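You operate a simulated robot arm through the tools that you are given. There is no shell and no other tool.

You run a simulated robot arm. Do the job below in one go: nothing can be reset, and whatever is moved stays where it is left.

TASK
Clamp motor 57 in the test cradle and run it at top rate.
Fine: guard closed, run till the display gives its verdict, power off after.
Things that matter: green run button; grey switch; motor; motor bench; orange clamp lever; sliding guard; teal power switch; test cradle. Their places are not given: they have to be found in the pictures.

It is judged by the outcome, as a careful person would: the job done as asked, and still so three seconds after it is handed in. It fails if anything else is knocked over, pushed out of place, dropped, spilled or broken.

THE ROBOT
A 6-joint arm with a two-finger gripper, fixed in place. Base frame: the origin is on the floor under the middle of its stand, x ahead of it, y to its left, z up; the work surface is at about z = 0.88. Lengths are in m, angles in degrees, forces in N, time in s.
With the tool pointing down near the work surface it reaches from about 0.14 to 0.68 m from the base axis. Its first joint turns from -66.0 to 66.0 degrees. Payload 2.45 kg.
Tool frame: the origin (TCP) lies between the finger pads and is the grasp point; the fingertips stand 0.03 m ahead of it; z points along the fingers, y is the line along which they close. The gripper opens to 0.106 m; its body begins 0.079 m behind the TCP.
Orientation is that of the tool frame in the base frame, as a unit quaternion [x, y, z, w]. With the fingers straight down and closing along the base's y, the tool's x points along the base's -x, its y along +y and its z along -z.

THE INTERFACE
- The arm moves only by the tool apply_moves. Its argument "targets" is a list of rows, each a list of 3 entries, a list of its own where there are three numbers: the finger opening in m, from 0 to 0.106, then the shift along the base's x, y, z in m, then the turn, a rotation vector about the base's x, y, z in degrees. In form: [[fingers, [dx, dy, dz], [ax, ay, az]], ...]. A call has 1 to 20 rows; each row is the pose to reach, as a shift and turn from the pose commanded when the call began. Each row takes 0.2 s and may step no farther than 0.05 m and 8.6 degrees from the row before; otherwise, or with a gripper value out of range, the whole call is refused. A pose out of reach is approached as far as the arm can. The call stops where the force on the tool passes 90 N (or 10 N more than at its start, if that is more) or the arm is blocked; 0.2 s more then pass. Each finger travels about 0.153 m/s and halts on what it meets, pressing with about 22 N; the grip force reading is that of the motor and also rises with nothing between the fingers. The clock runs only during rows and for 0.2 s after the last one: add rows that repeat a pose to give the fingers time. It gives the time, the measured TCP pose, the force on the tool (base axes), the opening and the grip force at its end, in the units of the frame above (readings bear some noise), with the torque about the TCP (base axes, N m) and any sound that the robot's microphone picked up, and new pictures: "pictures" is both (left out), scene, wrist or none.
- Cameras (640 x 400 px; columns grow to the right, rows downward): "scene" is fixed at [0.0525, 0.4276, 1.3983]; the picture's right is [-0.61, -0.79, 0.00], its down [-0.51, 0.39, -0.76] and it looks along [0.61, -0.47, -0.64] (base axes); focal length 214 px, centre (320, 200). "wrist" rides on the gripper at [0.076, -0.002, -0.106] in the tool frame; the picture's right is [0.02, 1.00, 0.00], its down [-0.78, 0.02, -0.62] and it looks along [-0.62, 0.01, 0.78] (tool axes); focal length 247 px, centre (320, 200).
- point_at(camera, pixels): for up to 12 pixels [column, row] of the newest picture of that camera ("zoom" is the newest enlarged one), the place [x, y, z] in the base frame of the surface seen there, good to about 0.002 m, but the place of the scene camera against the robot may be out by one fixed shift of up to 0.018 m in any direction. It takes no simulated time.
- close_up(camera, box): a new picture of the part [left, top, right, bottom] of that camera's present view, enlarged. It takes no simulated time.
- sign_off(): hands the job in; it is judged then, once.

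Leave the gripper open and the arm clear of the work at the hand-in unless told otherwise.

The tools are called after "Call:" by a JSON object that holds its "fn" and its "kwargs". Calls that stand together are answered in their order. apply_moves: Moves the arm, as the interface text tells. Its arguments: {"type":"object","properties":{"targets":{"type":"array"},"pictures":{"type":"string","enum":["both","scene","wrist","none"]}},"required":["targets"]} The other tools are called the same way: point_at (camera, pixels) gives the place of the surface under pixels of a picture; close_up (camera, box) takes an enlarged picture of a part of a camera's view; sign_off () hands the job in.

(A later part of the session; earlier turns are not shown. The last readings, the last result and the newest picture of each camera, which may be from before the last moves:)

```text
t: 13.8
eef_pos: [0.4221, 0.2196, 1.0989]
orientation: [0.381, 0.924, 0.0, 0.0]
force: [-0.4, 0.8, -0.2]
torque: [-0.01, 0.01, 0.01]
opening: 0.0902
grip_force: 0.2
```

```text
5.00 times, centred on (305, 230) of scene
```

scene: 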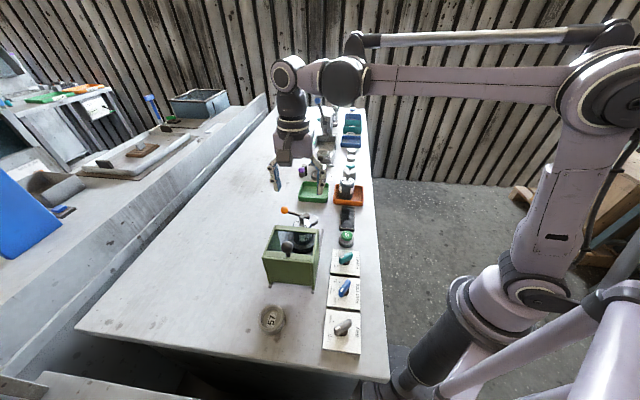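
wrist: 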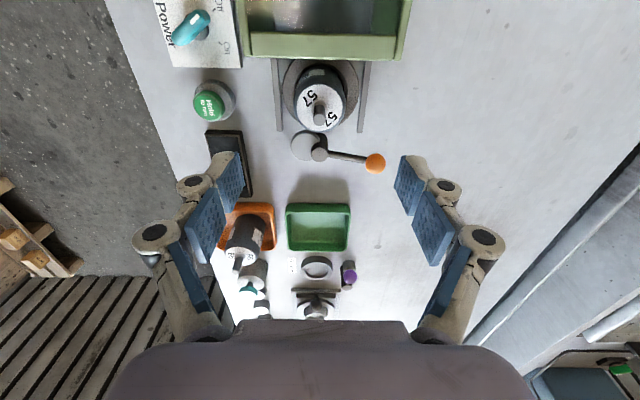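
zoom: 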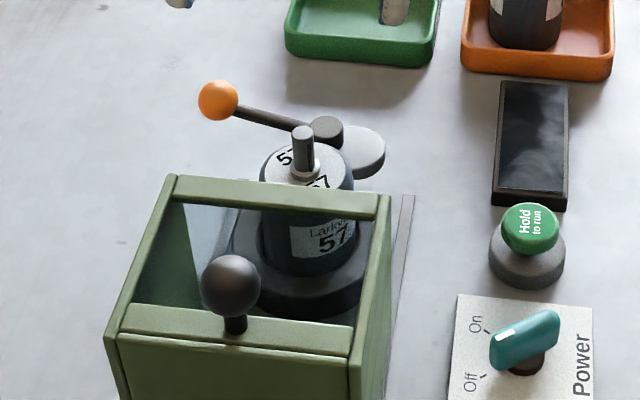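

Motor 57 stands upright in the ring. I'll measure the lever knob, the hub and the cam again from this view, before swinging the lever clockwise so the cam turns toward the motor.

Call:
{"fn": "close_up", "kwargs": {"camera": "wrist", "box": [280, 80, 400, 180]}}

```text
4.00 times, centred on (340, 130) of wrist
```

zoom: 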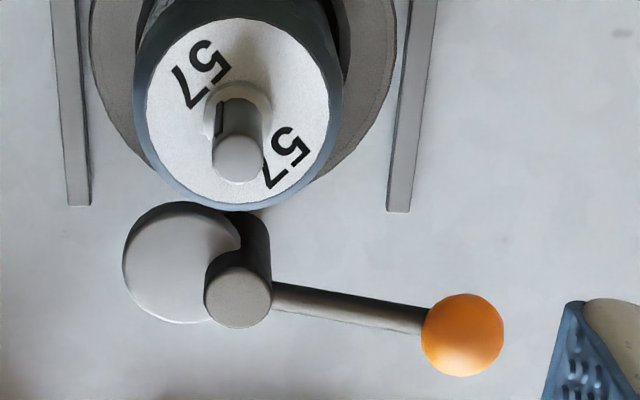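

Call:
{"fn": "point_at", "kwargs": {"camera": "zoom", "pixels": [[240, 298], [210, 298], [268, 298], [240, 325], [240, 272], [463, 335], [424, 335], [502, 335], [463, 297], [463, 372], [130, 270], [180, 318]]}}

Call:
{"fn": "point_at", "kwargs": {"camera": "zoom", "pixels": [[180, 212], [230, 225], [238, 158], [220, 158], [258, 158], [150, 100], [332, 100], [238, 205], [236, 20], [350, 305], [410, 318], [170, 270]]}}

```text
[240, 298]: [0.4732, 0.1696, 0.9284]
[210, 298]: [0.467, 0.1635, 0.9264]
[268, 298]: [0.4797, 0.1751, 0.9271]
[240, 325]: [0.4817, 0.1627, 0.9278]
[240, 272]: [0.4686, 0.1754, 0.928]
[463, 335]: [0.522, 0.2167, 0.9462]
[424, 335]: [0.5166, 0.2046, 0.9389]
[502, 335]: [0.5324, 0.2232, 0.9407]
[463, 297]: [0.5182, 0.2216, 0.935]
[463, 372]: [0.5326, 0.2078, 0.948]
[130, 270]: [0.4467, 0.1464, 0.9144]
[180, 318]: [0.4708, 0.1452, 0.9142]
```

```text
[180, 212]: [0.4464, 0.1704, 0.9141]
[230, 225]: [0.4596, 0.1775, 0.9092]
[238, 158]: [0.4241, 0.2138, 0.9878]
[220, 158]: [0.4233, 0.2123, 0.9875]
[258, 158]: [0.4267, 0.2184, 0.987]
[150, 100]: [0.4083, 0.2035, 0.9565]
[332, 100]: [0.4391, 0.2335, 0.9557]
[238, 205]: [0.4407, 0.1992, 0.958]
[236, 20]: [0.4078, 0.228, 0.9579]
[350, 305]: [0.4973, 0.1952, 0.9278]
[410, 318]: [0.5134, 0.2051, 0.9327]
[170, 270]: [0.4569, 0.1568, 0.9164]
```

The hub is at (0.4735, 0.1695) and the knob's centre at about (0.523, 0.2135, 0.937), so the lever arm is 0.066 m. I'll move above the knob while turning +90°, so the fingers straddle it across the lever, then check.

Call:
{"fn": "apply_moves", "kwargs": {"targets": [[0.08, [0.012, -0.001, 0], [0, 0, 8.2]], [0.07, [0.024, -0.002, 0], [0, 0, 16.4]], [0.06, [0.036, -0.003, 0], [0, 0, 24.6]], [0.06, [0.048, -0.004, 0], [0, 0, 32.8]], [0.06, [0.06, -0.005, 0], [0, 0, 41]], [0.06, [0.072, -0.006, 0], [0, 0, 49.2]], [0.06, [0.084, -0.0064, 0], [0, 0, 57.4]], [0.06, [0.0981, -0.0064, 0], [0, 0, 65.6]], [0.06, [0.0981, -0.0064, 0], [0, 0, 73.8]], [0.06, [0.0981, -0.0064, 0], [0, 0, 82]], [0.06, [0.0981, -0.0064, 0], [0, 0, 88]], [0.06, [0.0981, -0.0064, -0.04], [0, 0, 88]], [0.06, [0.0981, -0.0064, -0.08], [0, 0, 88]], [0.06, [0.0981, -0.0064, -0.08], [0, 0, 88]]]}}

Call:
{"fn": "close_up", "kwargs": {"camera": "wrist", "box": [220, 80, 420, 280]}}

```text
t: 16.8
eef_pos: [0.5197, 0.2109, 1.0194]
orientation: [-0.367, 0.93, 0.0, 0.0]
force: [0.2, -0.1, 1.1]
torque: [-0.03, -0.01, 0.02]
opening: 0.0602
grip_force: 0.1
```

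scene: 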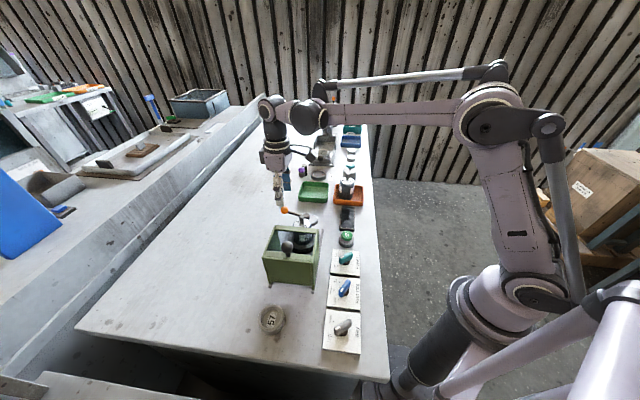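
wrist: 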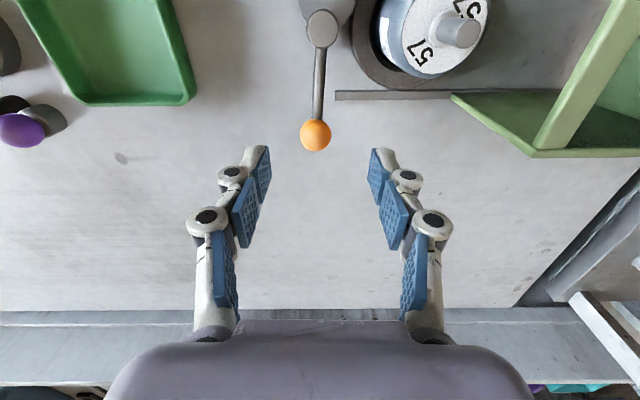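

```text
2.00 times, centred on (320, 180) of wrist
```

zoom: 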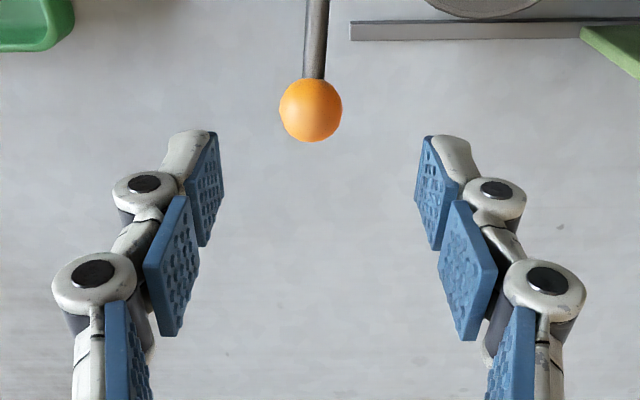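

The knob shows near (315,134), between the fingers. I'll measure it from this angle, then go down and cage it.

Call:
{"fn": "point_at", "kwargs": {"camera": "wrist", "pixels": [[315, 134], [302, 134], [329, 134], [315, 121], [315, 148], [318, 100], [321, 60], [322, 28], [322, 14], [322, 42], [310, 28], [334, 28]]}}

```text
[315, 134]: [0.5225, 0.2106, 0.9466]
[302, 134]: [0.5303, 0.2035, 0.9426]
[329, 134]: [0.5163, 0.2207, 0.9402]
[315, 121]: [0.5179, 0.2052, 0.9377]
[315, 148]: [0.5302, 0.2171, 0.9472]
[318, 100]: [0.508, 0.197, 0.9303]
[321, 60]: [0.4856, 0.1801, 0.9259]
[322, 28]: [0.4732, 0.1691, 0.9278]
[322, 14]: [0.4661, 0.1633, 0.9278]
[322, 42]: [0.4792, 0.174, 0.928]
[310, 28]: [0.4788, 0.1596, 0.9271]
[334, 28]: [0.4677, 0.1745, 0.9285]
```

I'll shift by (0.0045, 0.0005), lower so the pads straddle the orange knob at z 0.938, and close to a loose cage of about 0.03 m.

Call:
{"fn": "apply_moves", "kwargs": {"targets": [[0.06, [0.0045, 0.0005, -0.03], [0, 0, 0]], [0.06, [0.0045, 0.0005, -0.06], [0, 0, 0]], [0.06, [0.0045, 0.0005, -0.079], [0, 0, 0]], [0.06, [0.0045, 0.0005, -0.079], [0, 0, 0]], [0.045, [0.0045, 0.0005, -0.079], [0, 0, 0]], [0.032, [0.0045, 0.0005, -0.079], [0, 0, 0]], [0.032, [0.0045, 0.0005, -0.079], [0, 0, 0]]]}}

Call:
{"fn": "close_up", "kwargs": {"camera": "wrist", "box": [240, 100, 400, 260]}}

```text
t: 18.4
eef_pos: [0.5274, 0.213, 0.9388]
orientation: [-0.367, 0.93, 0.001, 0.001]
force: [0.2, 0.2, 0.3]
torque: [0.0, -0.04, -0.01]
opening: 0.032
grip_force: 0.2
```

scene: 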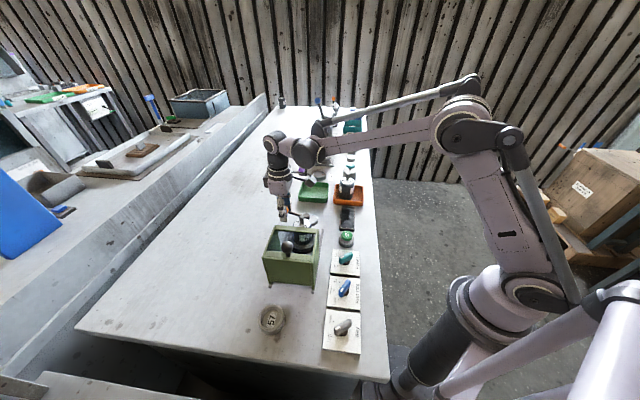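
wrist: 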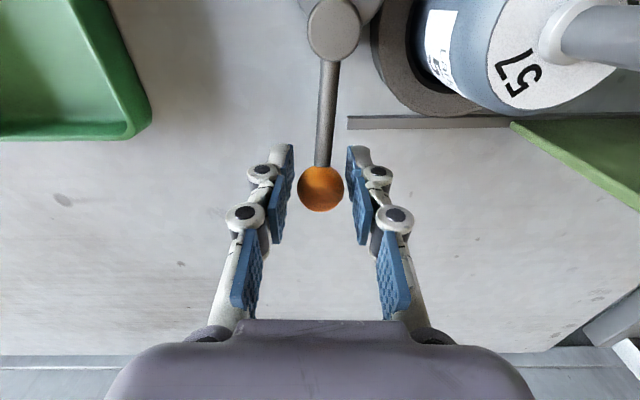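

```text
2.50 times, centred on (320, 180) of wrist
```

zoom: 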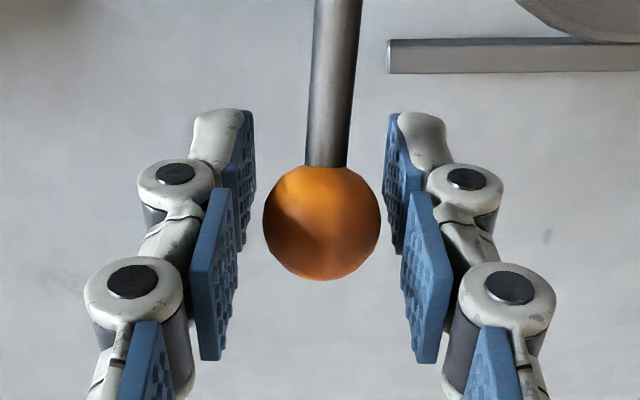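

The knob is loosely caged and nothing is touching. I'll swing it clockwise about the hub, 40° first, turning the gripper along with it, then check the forces.

Call:
{"fn": "apply_moves", "kwargs": {"targets": [[0.032, [0.0057, -0.0077, 0], [0, 0, -8]], [0.032, [0.0102, -0.016, 0], [0, 0, -16]], [0.032, [0.0135, -0.0249, 0], [0, 0, -24]], [0.032, [0.0156, -0.0341, 0], [0, 0, -32]], [0.032, [0.0163, -0.0436, 0], [0, 0, -40]], [0.032, [0.0163, -0.0436, 0], [0, 0, -40]]]}}

Call:
{"fn": "close_up", "kwargs": {"camera": "wrist", "box": [220, 0, 420, 260]}}

```text
t: 19.8
eef_pos: [0.5437, 0.1695, 0.9387]
orientation: [-0.025, 1.0, 0.0, 0.0]
force: [0.5, -0.1, 0.0]
torque: [0.0, -0.01, 0.01]
opening: 0.0322
grip_force: 0.1
```

scene: 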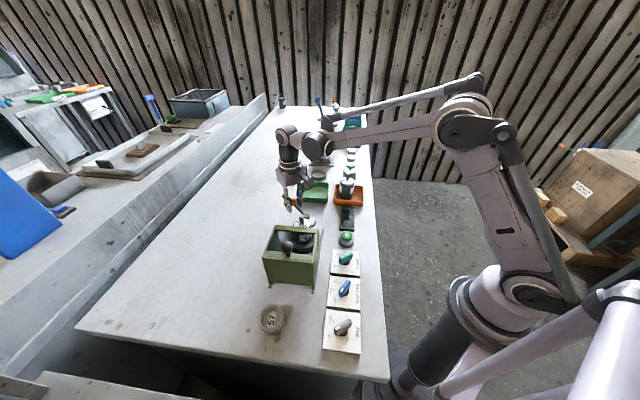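
wrist: 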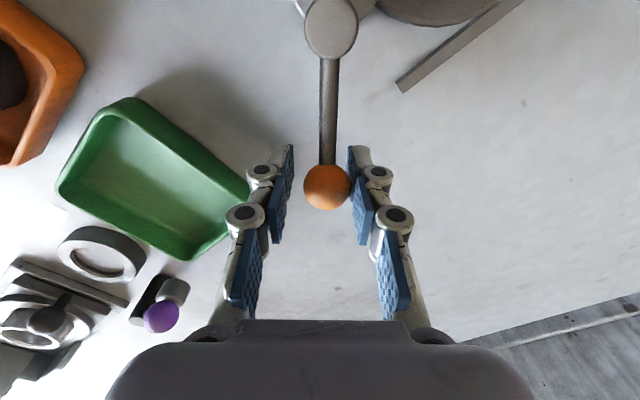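

```text
1.54 times, centred on (320, 130) of wrist
```

zoom: 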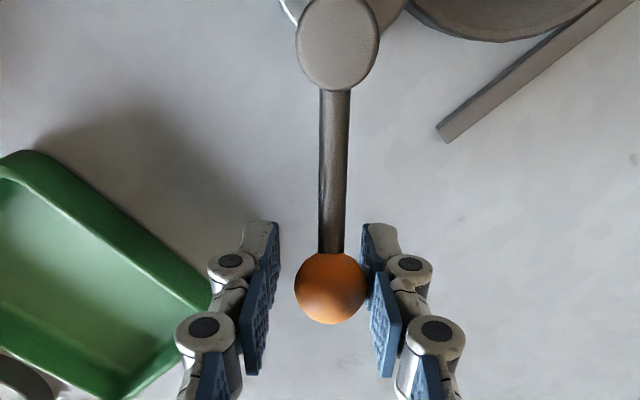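

The lever follows easily. I'll continue in smaller bites toward the clamp position and watch the force for the cam meeting the motor.

Call:
{"fn": "apply_moves", "kwargs": {"targets": [[0.032, [-0.0006, -0.0095, 0], [0, 0, -8]], [0.032, [-0.0025, -0.0188, 0], [0, 0, -16]], [0.032, [-0.0056, -0.0277, 0], [0, 0, -24]], [0.032, [-0.0056, -0.0277, 0], [0, 0, -24]]]}}

Call:
{"fn": "close_up", "kwargs": {"camera": "wrist", "box": [220, 0, 420, 260]}}

Call:
{"fn": "close_up", "kwargs": {"camera": "scene", "box": [265, 190, 345, 270]}}

```text
t: 20.8
eef_pos: [0.5381, 0.1426, 0.9385]
orientation: [0.183, 0.983, -0.001, -0.001]
force: [0.5, 0.6, -0.3]
torque: [0.0, -0.02, -0.02]
opening: 0.0322
grip_force: 0.8
```

scene: 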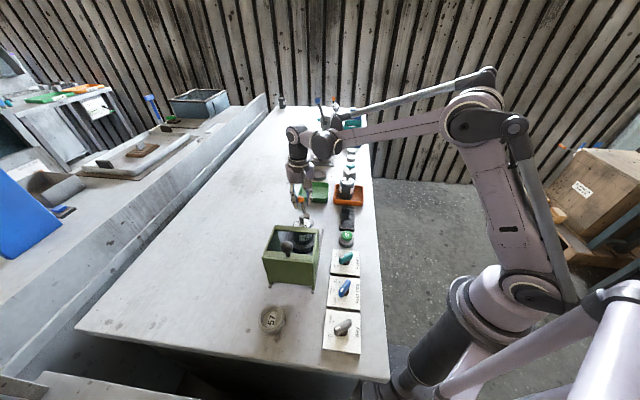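
wrist: 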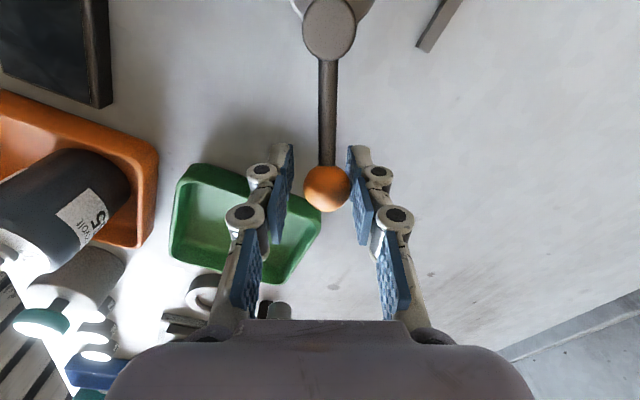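

```text
1.54 times, centred on (320, 130) of wrist
```

zoom: 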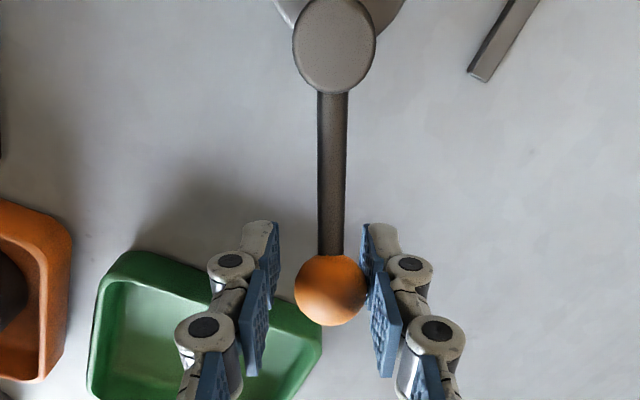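

```text
5.00 times, centred on (305, 230) of scene
```

zoom: 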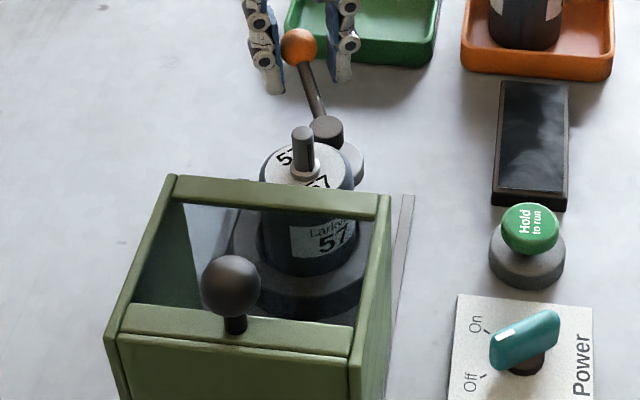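

No resistance yet and the cam is approaching the motor. I'll go on 8° at a time.

Call:
{"fn": "apply_moves", "kwargs": {"targets": [[0.032, [-0.0044, -0.0084, 0], [0, 0, -8]], [0.032, [-0.0099, -0.0162, 0], [0, 0, -16]], [0.032, [-0.0099, -0.0162, 0], [0, 0, -16]]]}}

Call:
{"fn": "close_up", "kwargs": {"camera": "scene", "box": [265, 190, 345, 270]}}

```text
t: 21.6
eef_pos: [0.5277, 0.1284, 0.9389]
orientation: [0.318, 0.948, 0.0, 0.0]
force: [0.5, 0.4, 0.0]
torque: [0.0, 0.01, 0.02]
opening: 0.0321
grip_force: 0.0
```

scene: 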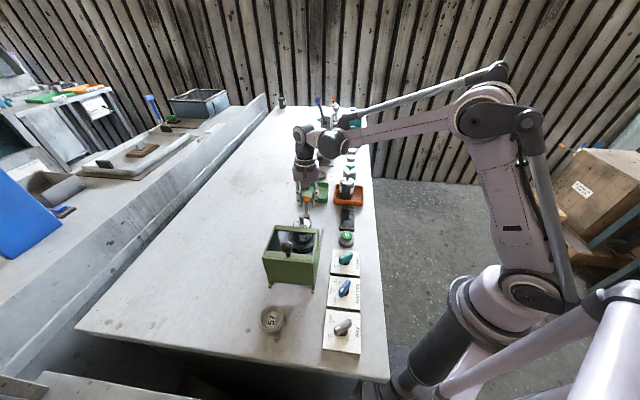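
wrist: 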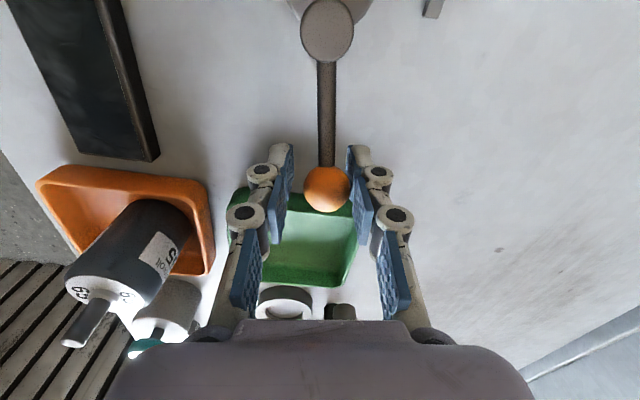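

```text
5.00 times, centred on (305, 230) of scene
```

zoom: 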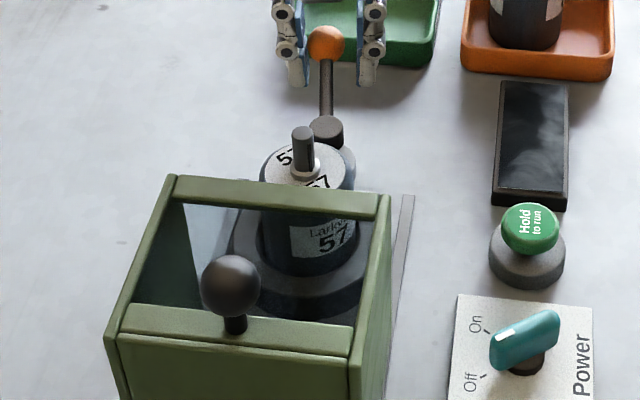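

Still free, with the cam about at the motor. I'll go on in 4° steps, watching the force and listening for a click.

Call:
{"fn": "apply_moves", "kwargs": {"targets": [[0.032, [-0.0032, -0.0035, 0], [0, 0, -4]], [0.032, [-0.0066, -0.0068, 0], [0, 0, -8]], [0.032, [-0.0066, -0.0068, 0], [0, 0, -8]]]}}

Call:
{"fn": "close_up", "kwargs": {"camera": "scene", "box": [285, 190, 335, 240]}}

Call:
{"fn": "close_up", "kwargs": {"camera": "wrist", "box": [220, 0, 420, 260]}}

```text
t: 22.4
eef_pos: [0.5217, 0.1215, 0.9396]
orientation: [0.382, 0.924, 0.001, 0.0]
force: [3.3, 9.1, -1.0]
torque: [0.02, 0.0, 0.11]
opening: 0.0379
grip_force: 4.4
```

scene: 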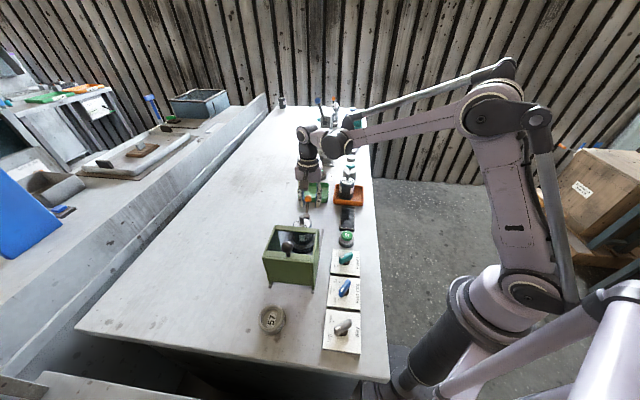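
wrist: 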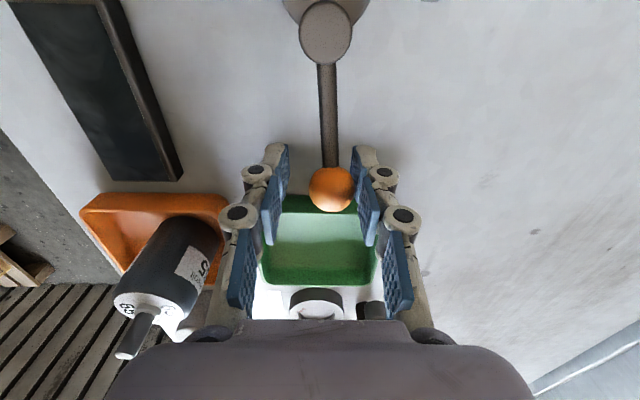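

```text
8.00 times, centred on (310, 215) of scene
```

zoom: 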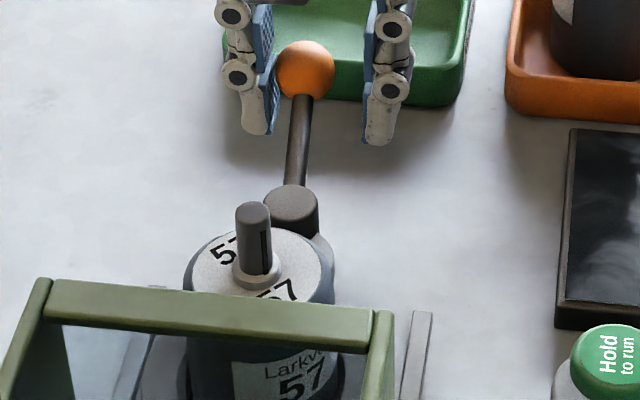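

```text
1.54 times, centred on (320, 130) of wrist
```

zoom: 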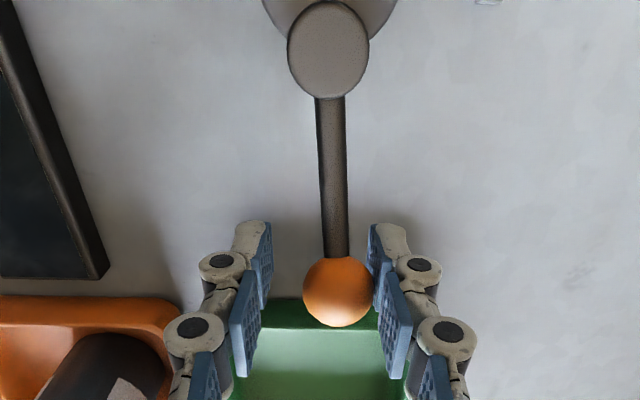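

The cam has met resistance: about 10 N at the knob, which pushed the finger back slightly, with the lever turned about 81°. I'll grip the knob fully and press a few more degrees to see whether this is a firm stop and a tight clamp.

Call:
{"fn": "apply_moves", "kwargs": {"targets": [[0.02, [0, 0, 0], [0, 0, 0]], [0.015, [0, 0, 0], [0, 0, 0]], [0.015, [0, 0, 0], [0, 0, 0]]], "pictures": "wrist"}}

```text
t: 23.2
eef_pos: [0.5221, 0.1215, 0.9403]
orientation: [0.381, 0.925, 0.002, 0.002]
force: [15.6, 21.7, 4.3]
torque: [0.03, -0.25, 0.16]
opening: 0.0333
grip_force: 13.0
```

wrist: 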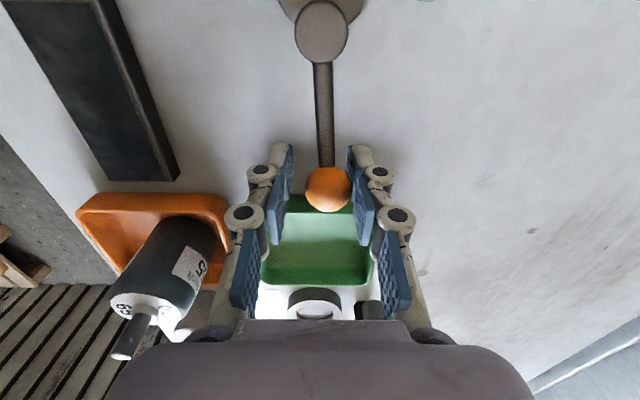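

The knob is still creeping in under about 26 N. I'll hold for a moment to see where it settles.

Call:
{"fn": "apply_moves", "kwargs": {"targets": [[0.015, [0, 0, 0], [0, 0, 0]], [0.015, [0, 0, 0], [0, 0, 0]], [0.015, [0, 0, 0], [0, 0, 0]]], "pictures": "wrist"}}

Call:
{"fn": "close_up", "kwargs": {"camera": "wrist", "box": [240, 0, 400, 240]}}

Call:
{"fn": "close_up", "kwargs": {"camera": "scene", "box": [285, 190, 335, 240]}}

```text
t: 24.0
eef_pos: [0.5226, 0.1222, 0.9395]
orientation: [0.382, 0.924, 0.003, 0.002]
force: [15.3, 21.8, 3.8]
torque: [0.09, -0.15, 0.19]
opening: 0.0335
grip_force: 13.8
```

wrist: 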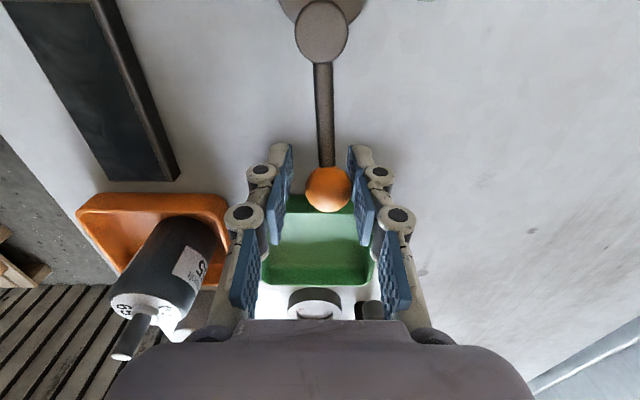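

```text
1.67 times, centred on (320, 120) of wrist
```

zoom: 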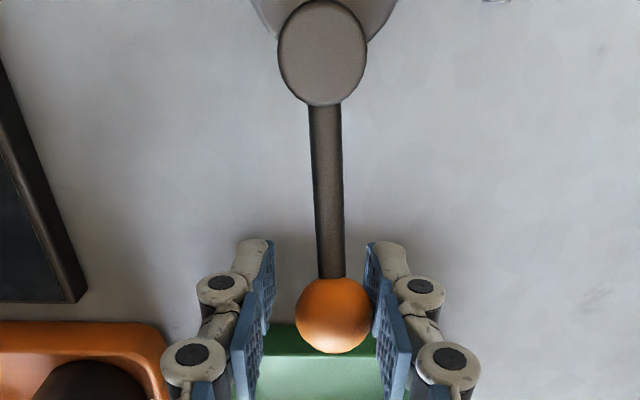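

```text
8.00 times, centred on (310, 215) of scene
```

zoom: 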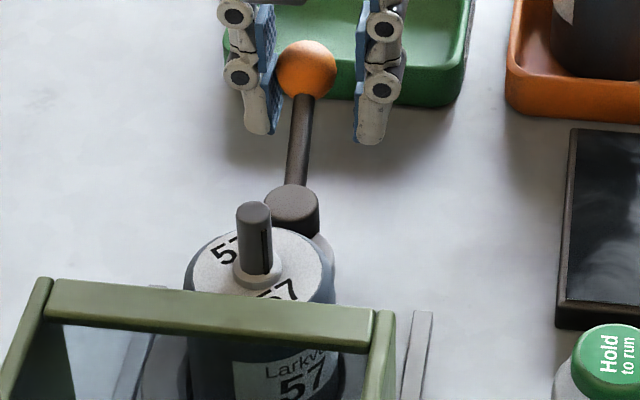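

The lever is at a firm stop: it holds 26 N with no further movement. I'll open the fingers, rise clear and check that the lever stays put against the motor.

Call:
{"fn": "apply_moves", "kwargs": {"targets": [[0.04, [0, 0, 0], [0, 0, 0]], [0.055, [0, 0, 0], [0, 0, 0]], [0.06, [0, 0, 0.0], [0, 0, 0]], [0.06, [0, 0, 0.04], [0, 0, 0]], [0.06, [0, 0, 0.08], [0, 0, 0]], [0.06, [0, 0, 0.12], [0, 0, 0]], [0.06, [-0.03, 0.03, 0.16], [0, 0, 0]], [0.06, [-0.06, 0.06, 0.16], [0, 0, 0]], [0.06, [-0.09, 0.09, 0.16], [0, 0, 0]], [0.06, [-0.09, 0.09, 0.16], [0, 0, 0]]]}}

Call:
{"fn": "close_up", "kwargs": {"camera": "wrist", "box": [240, 40, 400, 200]}}

Call:
{"fn": "close_up", "kwargs": {"camera": "scene", "box": [275, 190, 345, 250]}}

```text
refused: row 7 steps farther than a row can; nothing moved
```

```text
2.50 times, centred on (320, 120) of wrist
```

zoom: 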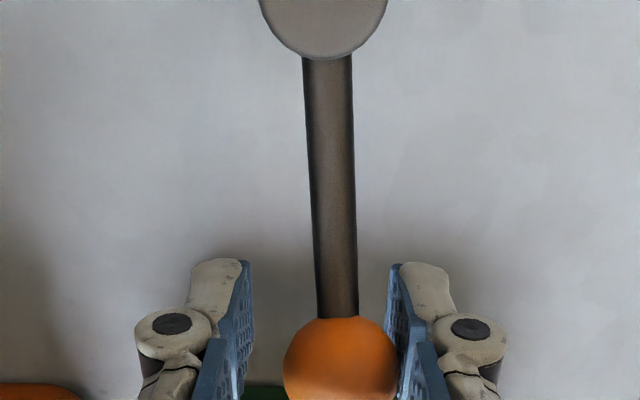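

```text
6.67 times, centred on (310, 220) of scene
```

zoom: 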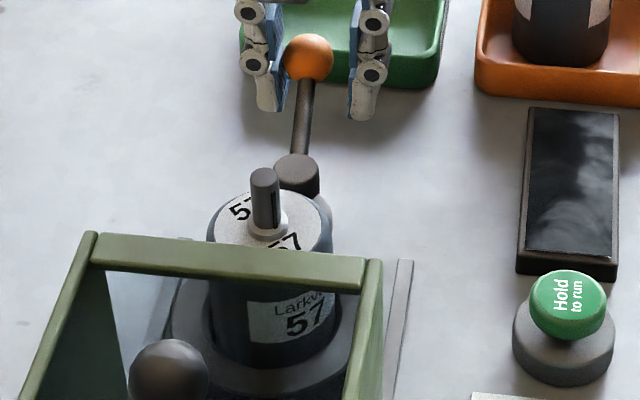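

The step was refused because row 7 was too long. I'll repeat the retreat with shorter steps.

Call:
{"fn": "apply_moves", "kwargs": {"targets": [[0.04, [0, 0, 0], [0, 0, 0]], [0.055, [0, 0, 0], [0, 0, 0]], [0.06, [0, 0, 0], [0, 0, 0]], [0.06, [0, 0, 0.04], [0, 0, 0]], [0.06, [0, 0, 0.08], [0, 0, 0]], [0.06, [0, 0, 0.12], [0, 0, 0]], [0.06, [0, 0, 0.16], [0, 0, 0]], [0.06, [-0.03, 0.03, 0.16], [0, 0, 0]], [0.06, [-0.06, 0.06, 0.16], [0, 0, 0]], [0.06, [-0.09, 0.09, 0.16], [0, 0, 0]], [0.06, [-0.09, 0.09, 0.16], [0, 0, 0]]]}}

Call:
{"fn": "close_up", "kwargs": {"camera": "wrist", "box": [240, 40, 400, 200]}}

Call:
{"fn": "close_up", "kwargs": {"camera": "scene", "box": [275, 190, 345, 250]}}

```text
t: 26.4
eef_pos: [0.4277, 0.2052, 1.0965]
orientation: [0.383, 0.924, 0.001, 0.0]
force: [0.2, -0.1, 0.8]
torque: [-0.05, 0.02, 0.02]
opening: 0.0599
grip_force: 0.0
```

scene: 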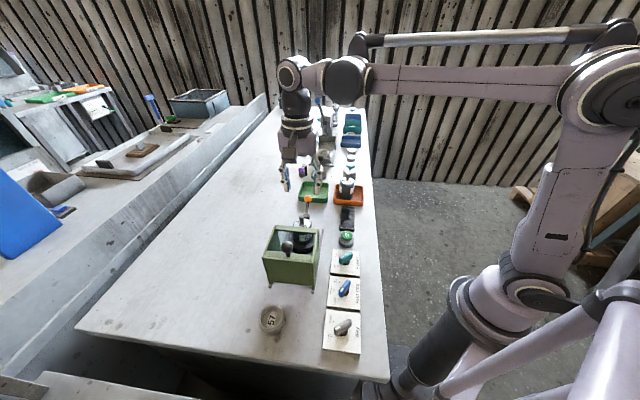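
wrist: 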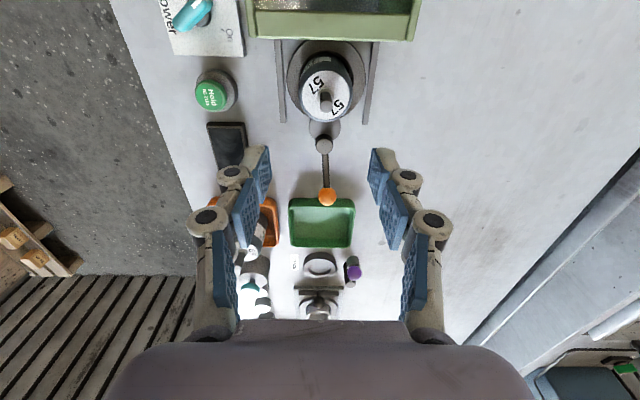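

```text
2.50 times, centred on (320, 120) of wrist
```

zoom: 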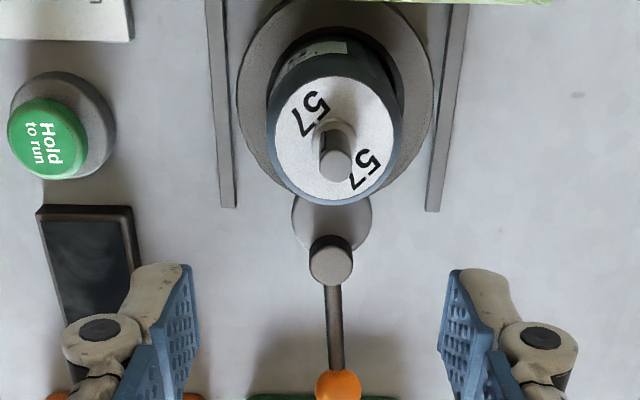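

```text
6.67 times, centred on (310, 220) of scene
```

zoom: 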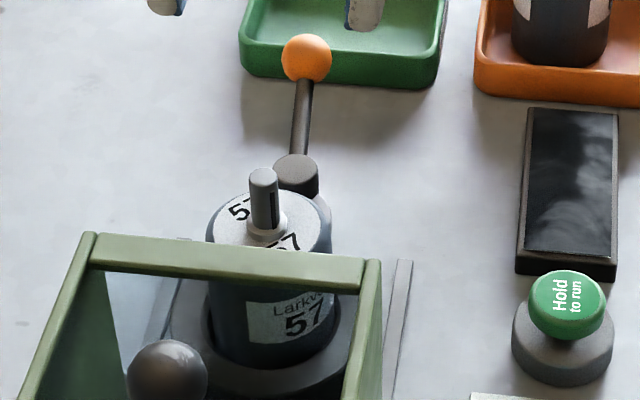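

The lever stays with the cam against the motor, so it's clamped. Next is the guard: I'll move above its black knob near (0.329, 0.302) and look.

Call:
{"fn": "apply_moves", "kwargs": {"targets": [[0.06, [-0.025, 0.0225, 0.02], [0, 0, 0]], [0.06, [-0.05, 0.045, 0.02], [0, 0, 0]], [0.06, [-0.075, 0.0675, 0.02], [0, 0, 0]], [0.06, [-0.1027, 0.0923, 0.02], [0, 0, 0]], [0.06, [-0.1027, 0.0923, 0.02], [0, 0, 0]], [0.06, [-0.1027, 0.0923, 0.02], [0, 0, 0]]]}}

Call:
{"fn": "close_up", "kwargs": {"camera": "wrist", "box": [200, 40, 440, 240]}}

```text
t: 27.8
eef_pos: [0.323, 0.3006, 1.1147]
orientation: [0.382, 0.924, -0.001, 0.001]
force: [0.0, -0.1, 0.3]
torque: [0.01, 0.03, -0.03]
opening: 0.0601
grip_force: 0.1
```

scene: 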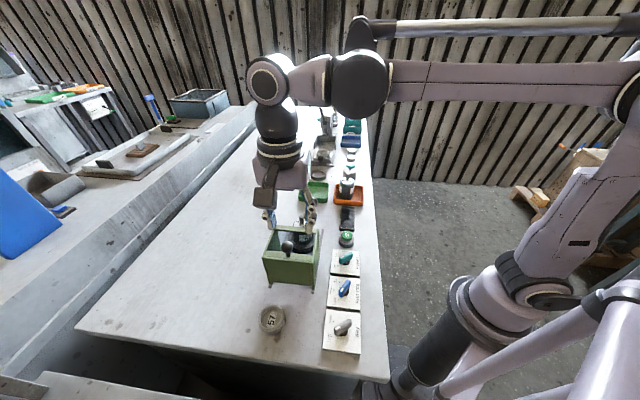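
wrist: 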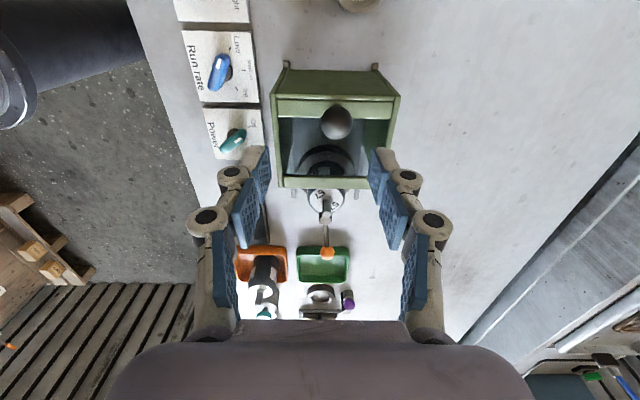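

```text
2.00 times, centred on (320, 140) of wrist
```

zoom: 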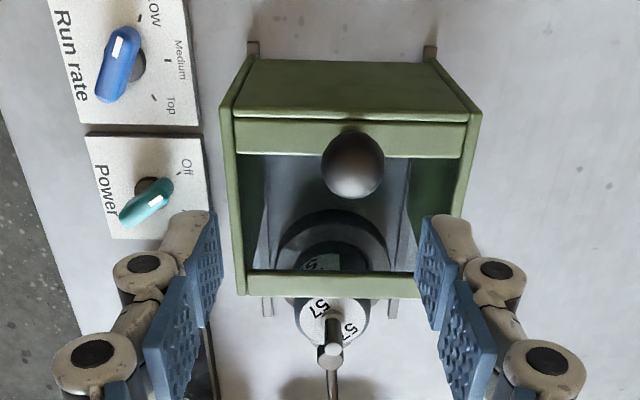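

The guard knob appears near (336,122) in the wrist picture. I'll measure it and the guard's edges.

Call:
{"fn": "point_at", "kwargs": {"camera": "wrist", "pixels": [[337, 122], [321, 122], [352, 122], [337, 106], [337, 138], [300, 107], [380, 107], [337, 183], [285, 182], [395, 185], [320, 80], [318, 200]]}}

Call:
{"fn": "apply_moves", "kwargs": {"targets": [[0.06, [0, 0, 0], [0, 0, 0]]], "pictures": "none"}}

```text
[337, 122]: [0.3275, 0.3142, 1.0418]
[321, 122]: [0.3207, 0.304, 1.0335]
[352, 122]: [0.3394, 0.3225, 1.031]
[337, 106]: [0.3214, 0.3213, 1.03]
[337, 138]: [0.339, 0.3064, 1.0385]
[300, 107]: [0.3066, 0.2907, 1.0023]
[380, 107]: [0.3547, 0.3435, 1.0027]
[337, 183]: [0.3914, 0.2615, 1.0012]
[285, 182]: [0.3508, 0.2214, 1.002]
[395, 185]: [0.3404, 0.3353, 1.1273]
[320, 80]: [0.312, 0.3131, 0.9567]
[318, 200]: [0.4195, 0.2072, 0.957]
```

```text
t: 28.2
eef_pos: [0.3242, 0.3015, 1.1157]
orientation: [0.382, 0.924, 0.0, 0.0]
force: [0.3, 0.0, 0.1]
torque: [-0.02, -0.03, 0.03]
opening: 0.0599
grip_force: 0.0
```

The knob's centre is (0.330, 0.3135) at z 1.03, with a radius of 0.013. I'll shift by (0.0058, 0.012), go down to z 1.038 so the tips stay above the guard top, and close on the knob.

Call:
{"fn": "apply_moves", "kwargs": {"targets": [[0.06, [0.0058, 0.012, 0], [0, 0, 0]], [0.06, [0.0058, 0.012, -0.04], [0, 0, 0]], [0.06, [0.0058, 0.012, -0.076], [0, 0, 0]], [0.06, [0.0058, 0.012, -0.076], [0, 0, 0]]]}}

Call:
{"fn": "close_up", "kwargs": {"camera": "wrist", "box": [240, 100, 400, 260]}}

Call:
{"fn": "close_up", "kwargs": {"camera": "scene", "box": [240, 200, 340, 300]}}

```text
t: 29.2
eef_pos: [0.3336, 0.3168, 1.0396]
orientation: [0.382, 0.924, -0.001, 0.0]
force: [0.0, 0.1, 0.2]
torque: [0.0, 0.0, 0.02]
opening: 0.0601
grip_force: 0.0
```

scene: 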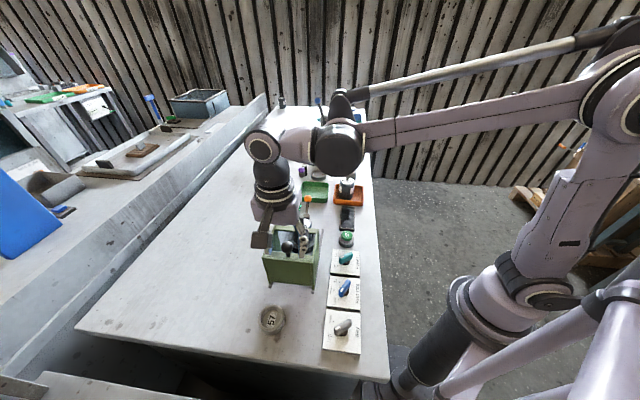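
wrist: 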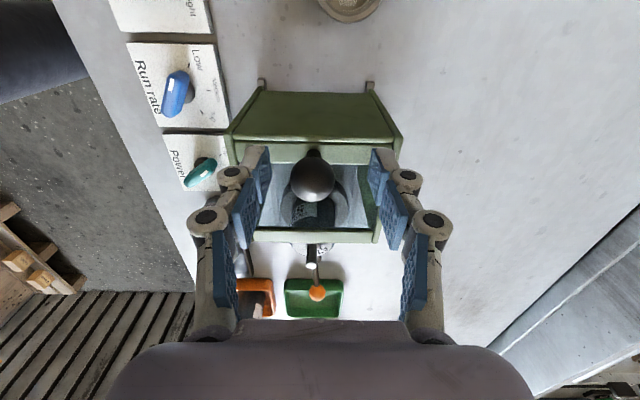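

```text
2.50 times, centred on (320, 180) of wrist
```

zoom: 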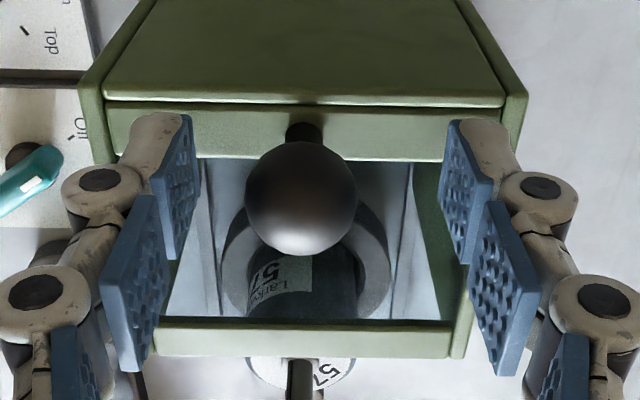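

```text
4.00 times, centred on (290, 250) of scene
```

zoom: 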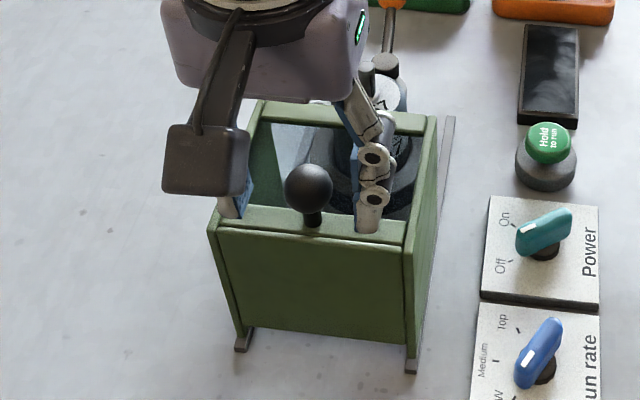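

The knob sits about 5 mm toward −v from the centre of the fingers. I'll correct by (−0.0035, −0.0035) and close on it.

Call:
{"fn": "apply_moves", "kwargs": {"targets": [[0.06, [-0.0035, -0.0033, 0], [0, 0, 0]], [0.06, [-0.0035, -0.0033, 0], [0, 0, 0]], [0.04, [-0.0035, -0.0033, 0], [0, 0, 0]], [0.02, [-0.0035, -0.0033, 0], [0, 0, 0]], [0.015, [-0.0035, -0.0033, 0], [0, 0, 0]]], "pictures": "wrist"}}

```text
t: 30.4
eef_pos: [0.3298, 0.3132, 1.0408]
orientation: [0.382, 0.924, 0.002, 0.001]
force: [8.8, 9.0, 4.0]
torque: [0.14, -0.13, 0.02]
opening: 0.0242
grip_force: 45.2
```

wrist: 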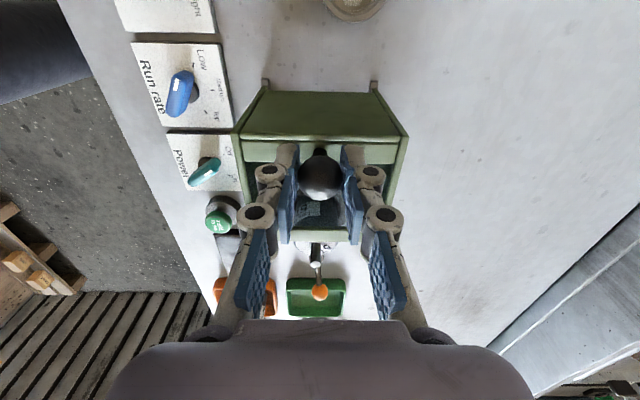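

The knob is gripped. I'll drag the guard along the rails, along (+0.707, −0.707): 3 cm first, with a 1 mm sideways relief.

Call:
{"fn": "apply_moves", "kwargs": {"targets": [[0.015, [0.0012, 0.0002, 0], [0, 0, 0]], [0.015, [0.0078, -0.0064, 0], [0, 0, 0]], [0.015, [0.0149, -0.0135, 0], [0, 0, 0]], [0.015, [0.0219, -0.0205, 0], [0, 0, 0]], [0.015, [0.0219, -0.0205, 0], [0, 0, 0]]]}}

Call:
{"fn": "close_up", "kwargs": {"camera": "scene", "box": [240, 190, 350, 300]}}

```text
t: 31.6
eef_pos: [0.353, 0.2892, 1.0415]
orientation: [0.383, 0.924, 0.001, 0.0]
force: [9.2, 7.3, -32.2]
torque: [0.38, 0.1, 0.06]
opening: 0.0242
grip_force: 45.5
```

scene: 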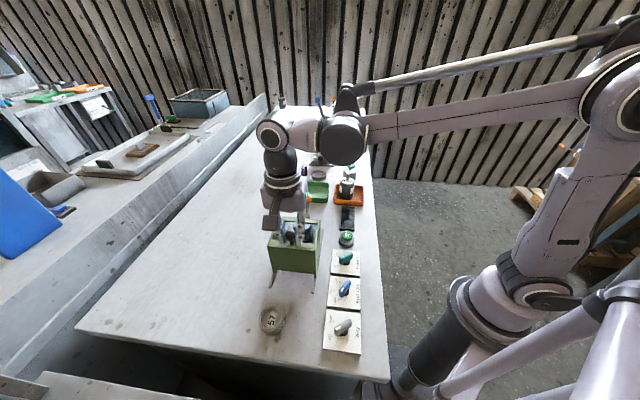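
wrist: 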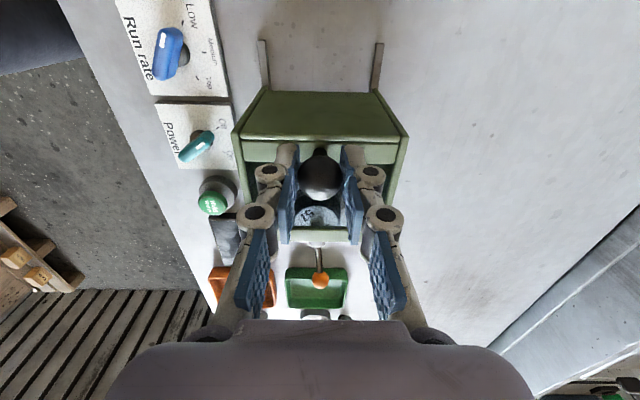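

```text
3.64 times, centred on (295, 245) of scene
```

zoom: 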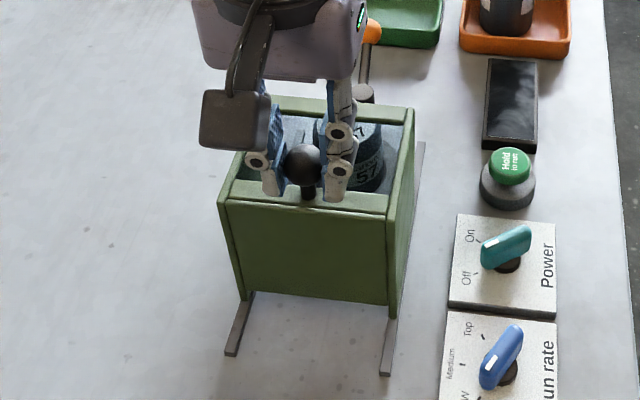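

The guard moved about 3 cm and slides freely. A −32 N vertical pull has built up, so I'll lower the hand 2 mm while continuing to drag.

Call:
{"fn": "apply_moves", "kwargs": {"targets": [[0.015, [0.0003, 0.0003, -0.002], [0, 0, 0]], [0.015, [0.0074, -0.0068, -0.002], [0, 0, 0]], [0.015, [0.0145, -0.0138, -0.002], [0, 0, 0]], [0.015, [0.0216, -0.0209, -0.002], [0, 0, 0]], [0.015, [0.0216, -0.0209, -0.002], [0, 0, 0]]]}}

Call:
{"fn": "close_up", "kwargs": {"camera": "scene", "box": [240, 190, 350, 300]}}

```text
t: 32.8
eef_pos: [0.3751, 0.2687, 1.0413]
orientation: [0.382, 0.924, 0.003, 0.001]
force: [14.3, 12.4, 22.9]
torque: [0.36, 0.15, 0.05]
opening: 0.0241
grip_force: 45.6
```

scene: 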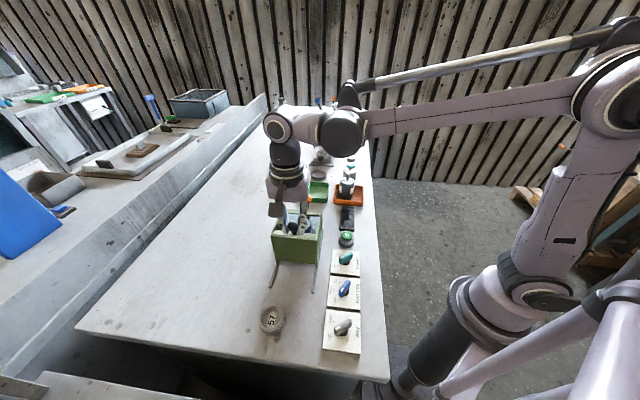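
wrist: 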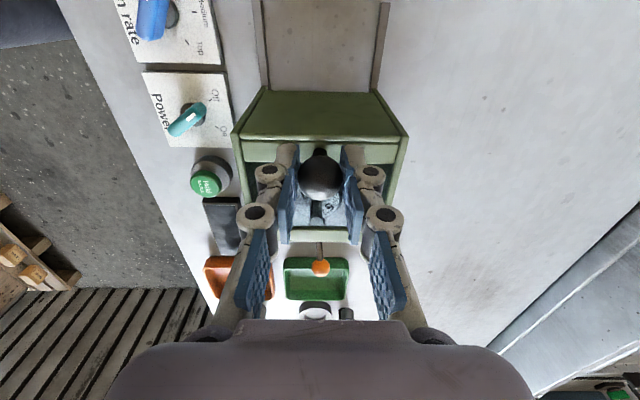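

```text
3.64 times, centred on (295, 245) of scene
```

zoom: 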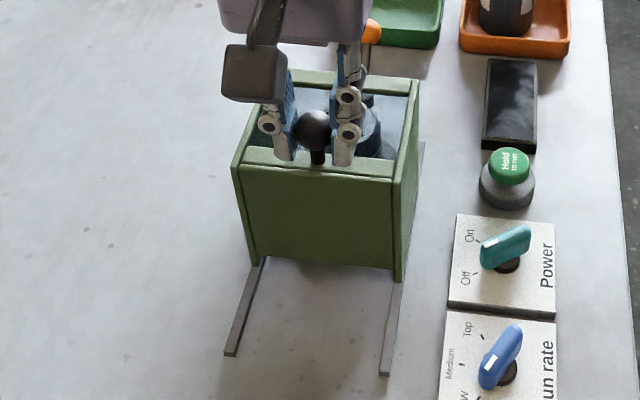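

Good: about 6.3 cm of travel so far, with the guard's front edge near u = 0.161 and the rails ending near 0.200. I'll continue with a small sideways relief.

Call:
{"fn": "apply_moves", "kwargs": {"targets": [[0.015, [0.001, 0.001, 0.001], [0, 0, 0]], [0.015, [0.0081, -0.0061, 0.001], [0, 0, 0]], [0.015, [0.0151, -0.0131, 0.001], [0, 0, 0]], [0.015, [0.0208, -0.0188, 0.001], [0, 0, 0]], [0.015, [0.0208, -0.0188, 0.001], [0, 0, 0]]]}}

Call:
{"fn": "close_up", "kwargs": {"camera": "scene", "box": [240, 180, 350, 290]}}

```text
t: 34.0
eef_pos: [0.3943, 0.2492, 1.0412]
orientation: [0.383, 0.924, -0.001, 0.0]
force: [1.9, 2.4, 29.7]
torque: [0.05, 0.09, 0.04]
opening: 0.0244
grip_force: 45.1
```

scene: 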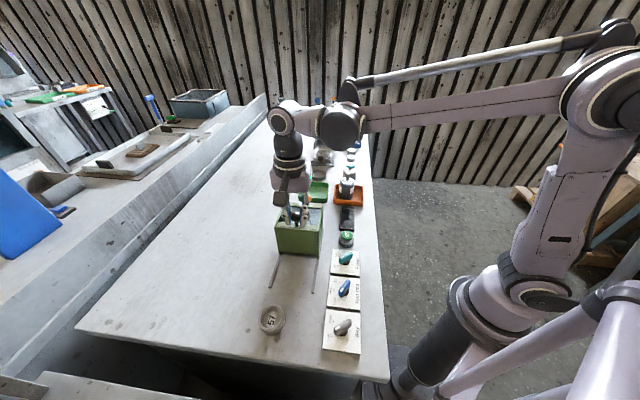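
wrist: 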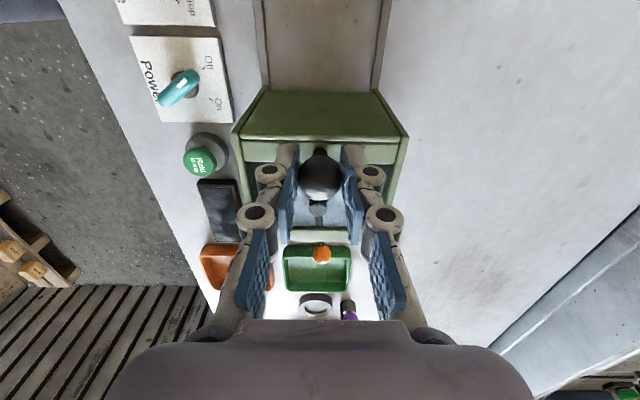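

```text
3.64 times, centred on (295, 235) of scene
```

zoom: 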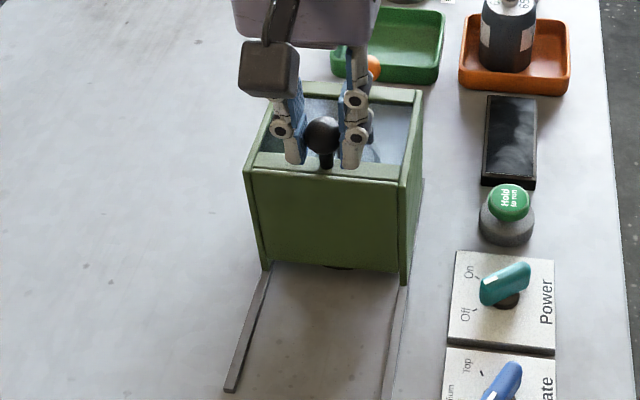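

Travel is about 9.1 cm, with roughly 1 cm left to the rail ends. I'll raise the hand 1.5 mm and push on in small steps to find the stop.

Call:
{"fn": "apply_moves", "kwargs": {"targets": [[0.015, [0.0, 0.0, 0.0015], [0, 0, 0]], [0.015, [0.0035, -0.0035, 0.0015], [0, 0, 0]], [0.015, [0.006, -0.006, 0.0015], [0, 0, 0]], [0.015, [0.0075, -0.0075, 0.0015], [0, 0, 0]], [0.015, [0.0075, -0.0075, 0.0015], [0, 0, 0]]]}}

Call:
{"fn": "close_up", "kwargs": {"camera": "scene", "box": [240, 180, 350, 290]}}

```text
t: 35.2
eef_pos: [0.4011, 0.2428, 1.0419]
orientation: [0.382, 0.924, -0.002, -0.002]
force: [-19.1, -10.4, -37.4]
torque: [-0.48, -0.26, -0.02]
opening: 0.0244
grip_force: 44.6
```

scene: 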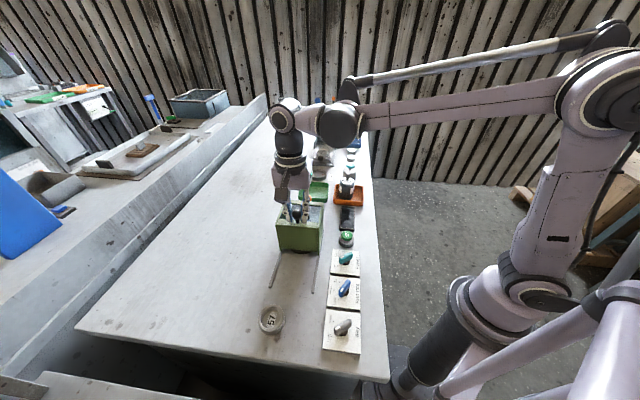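
wrist: 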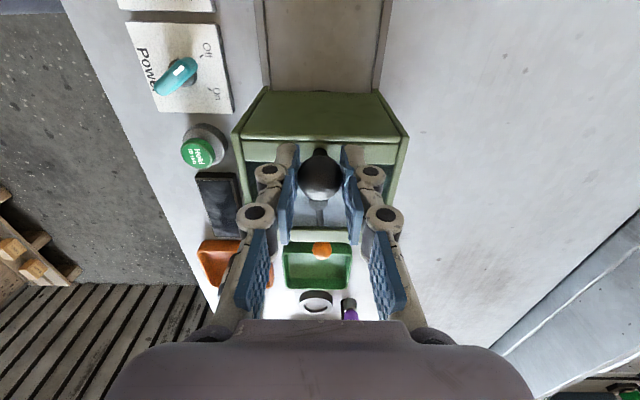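

```text
3.64 times, centred on (295, 235) of scene
```

zoom: 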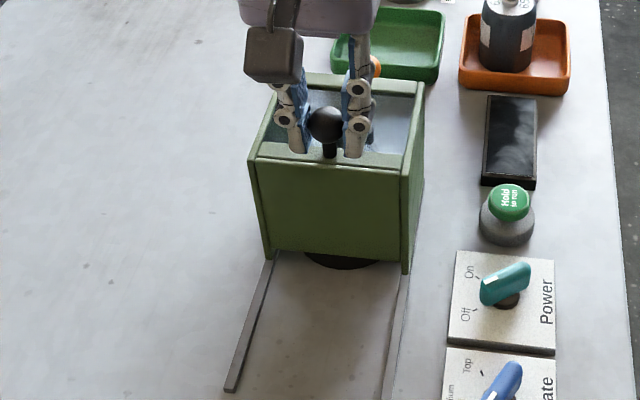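

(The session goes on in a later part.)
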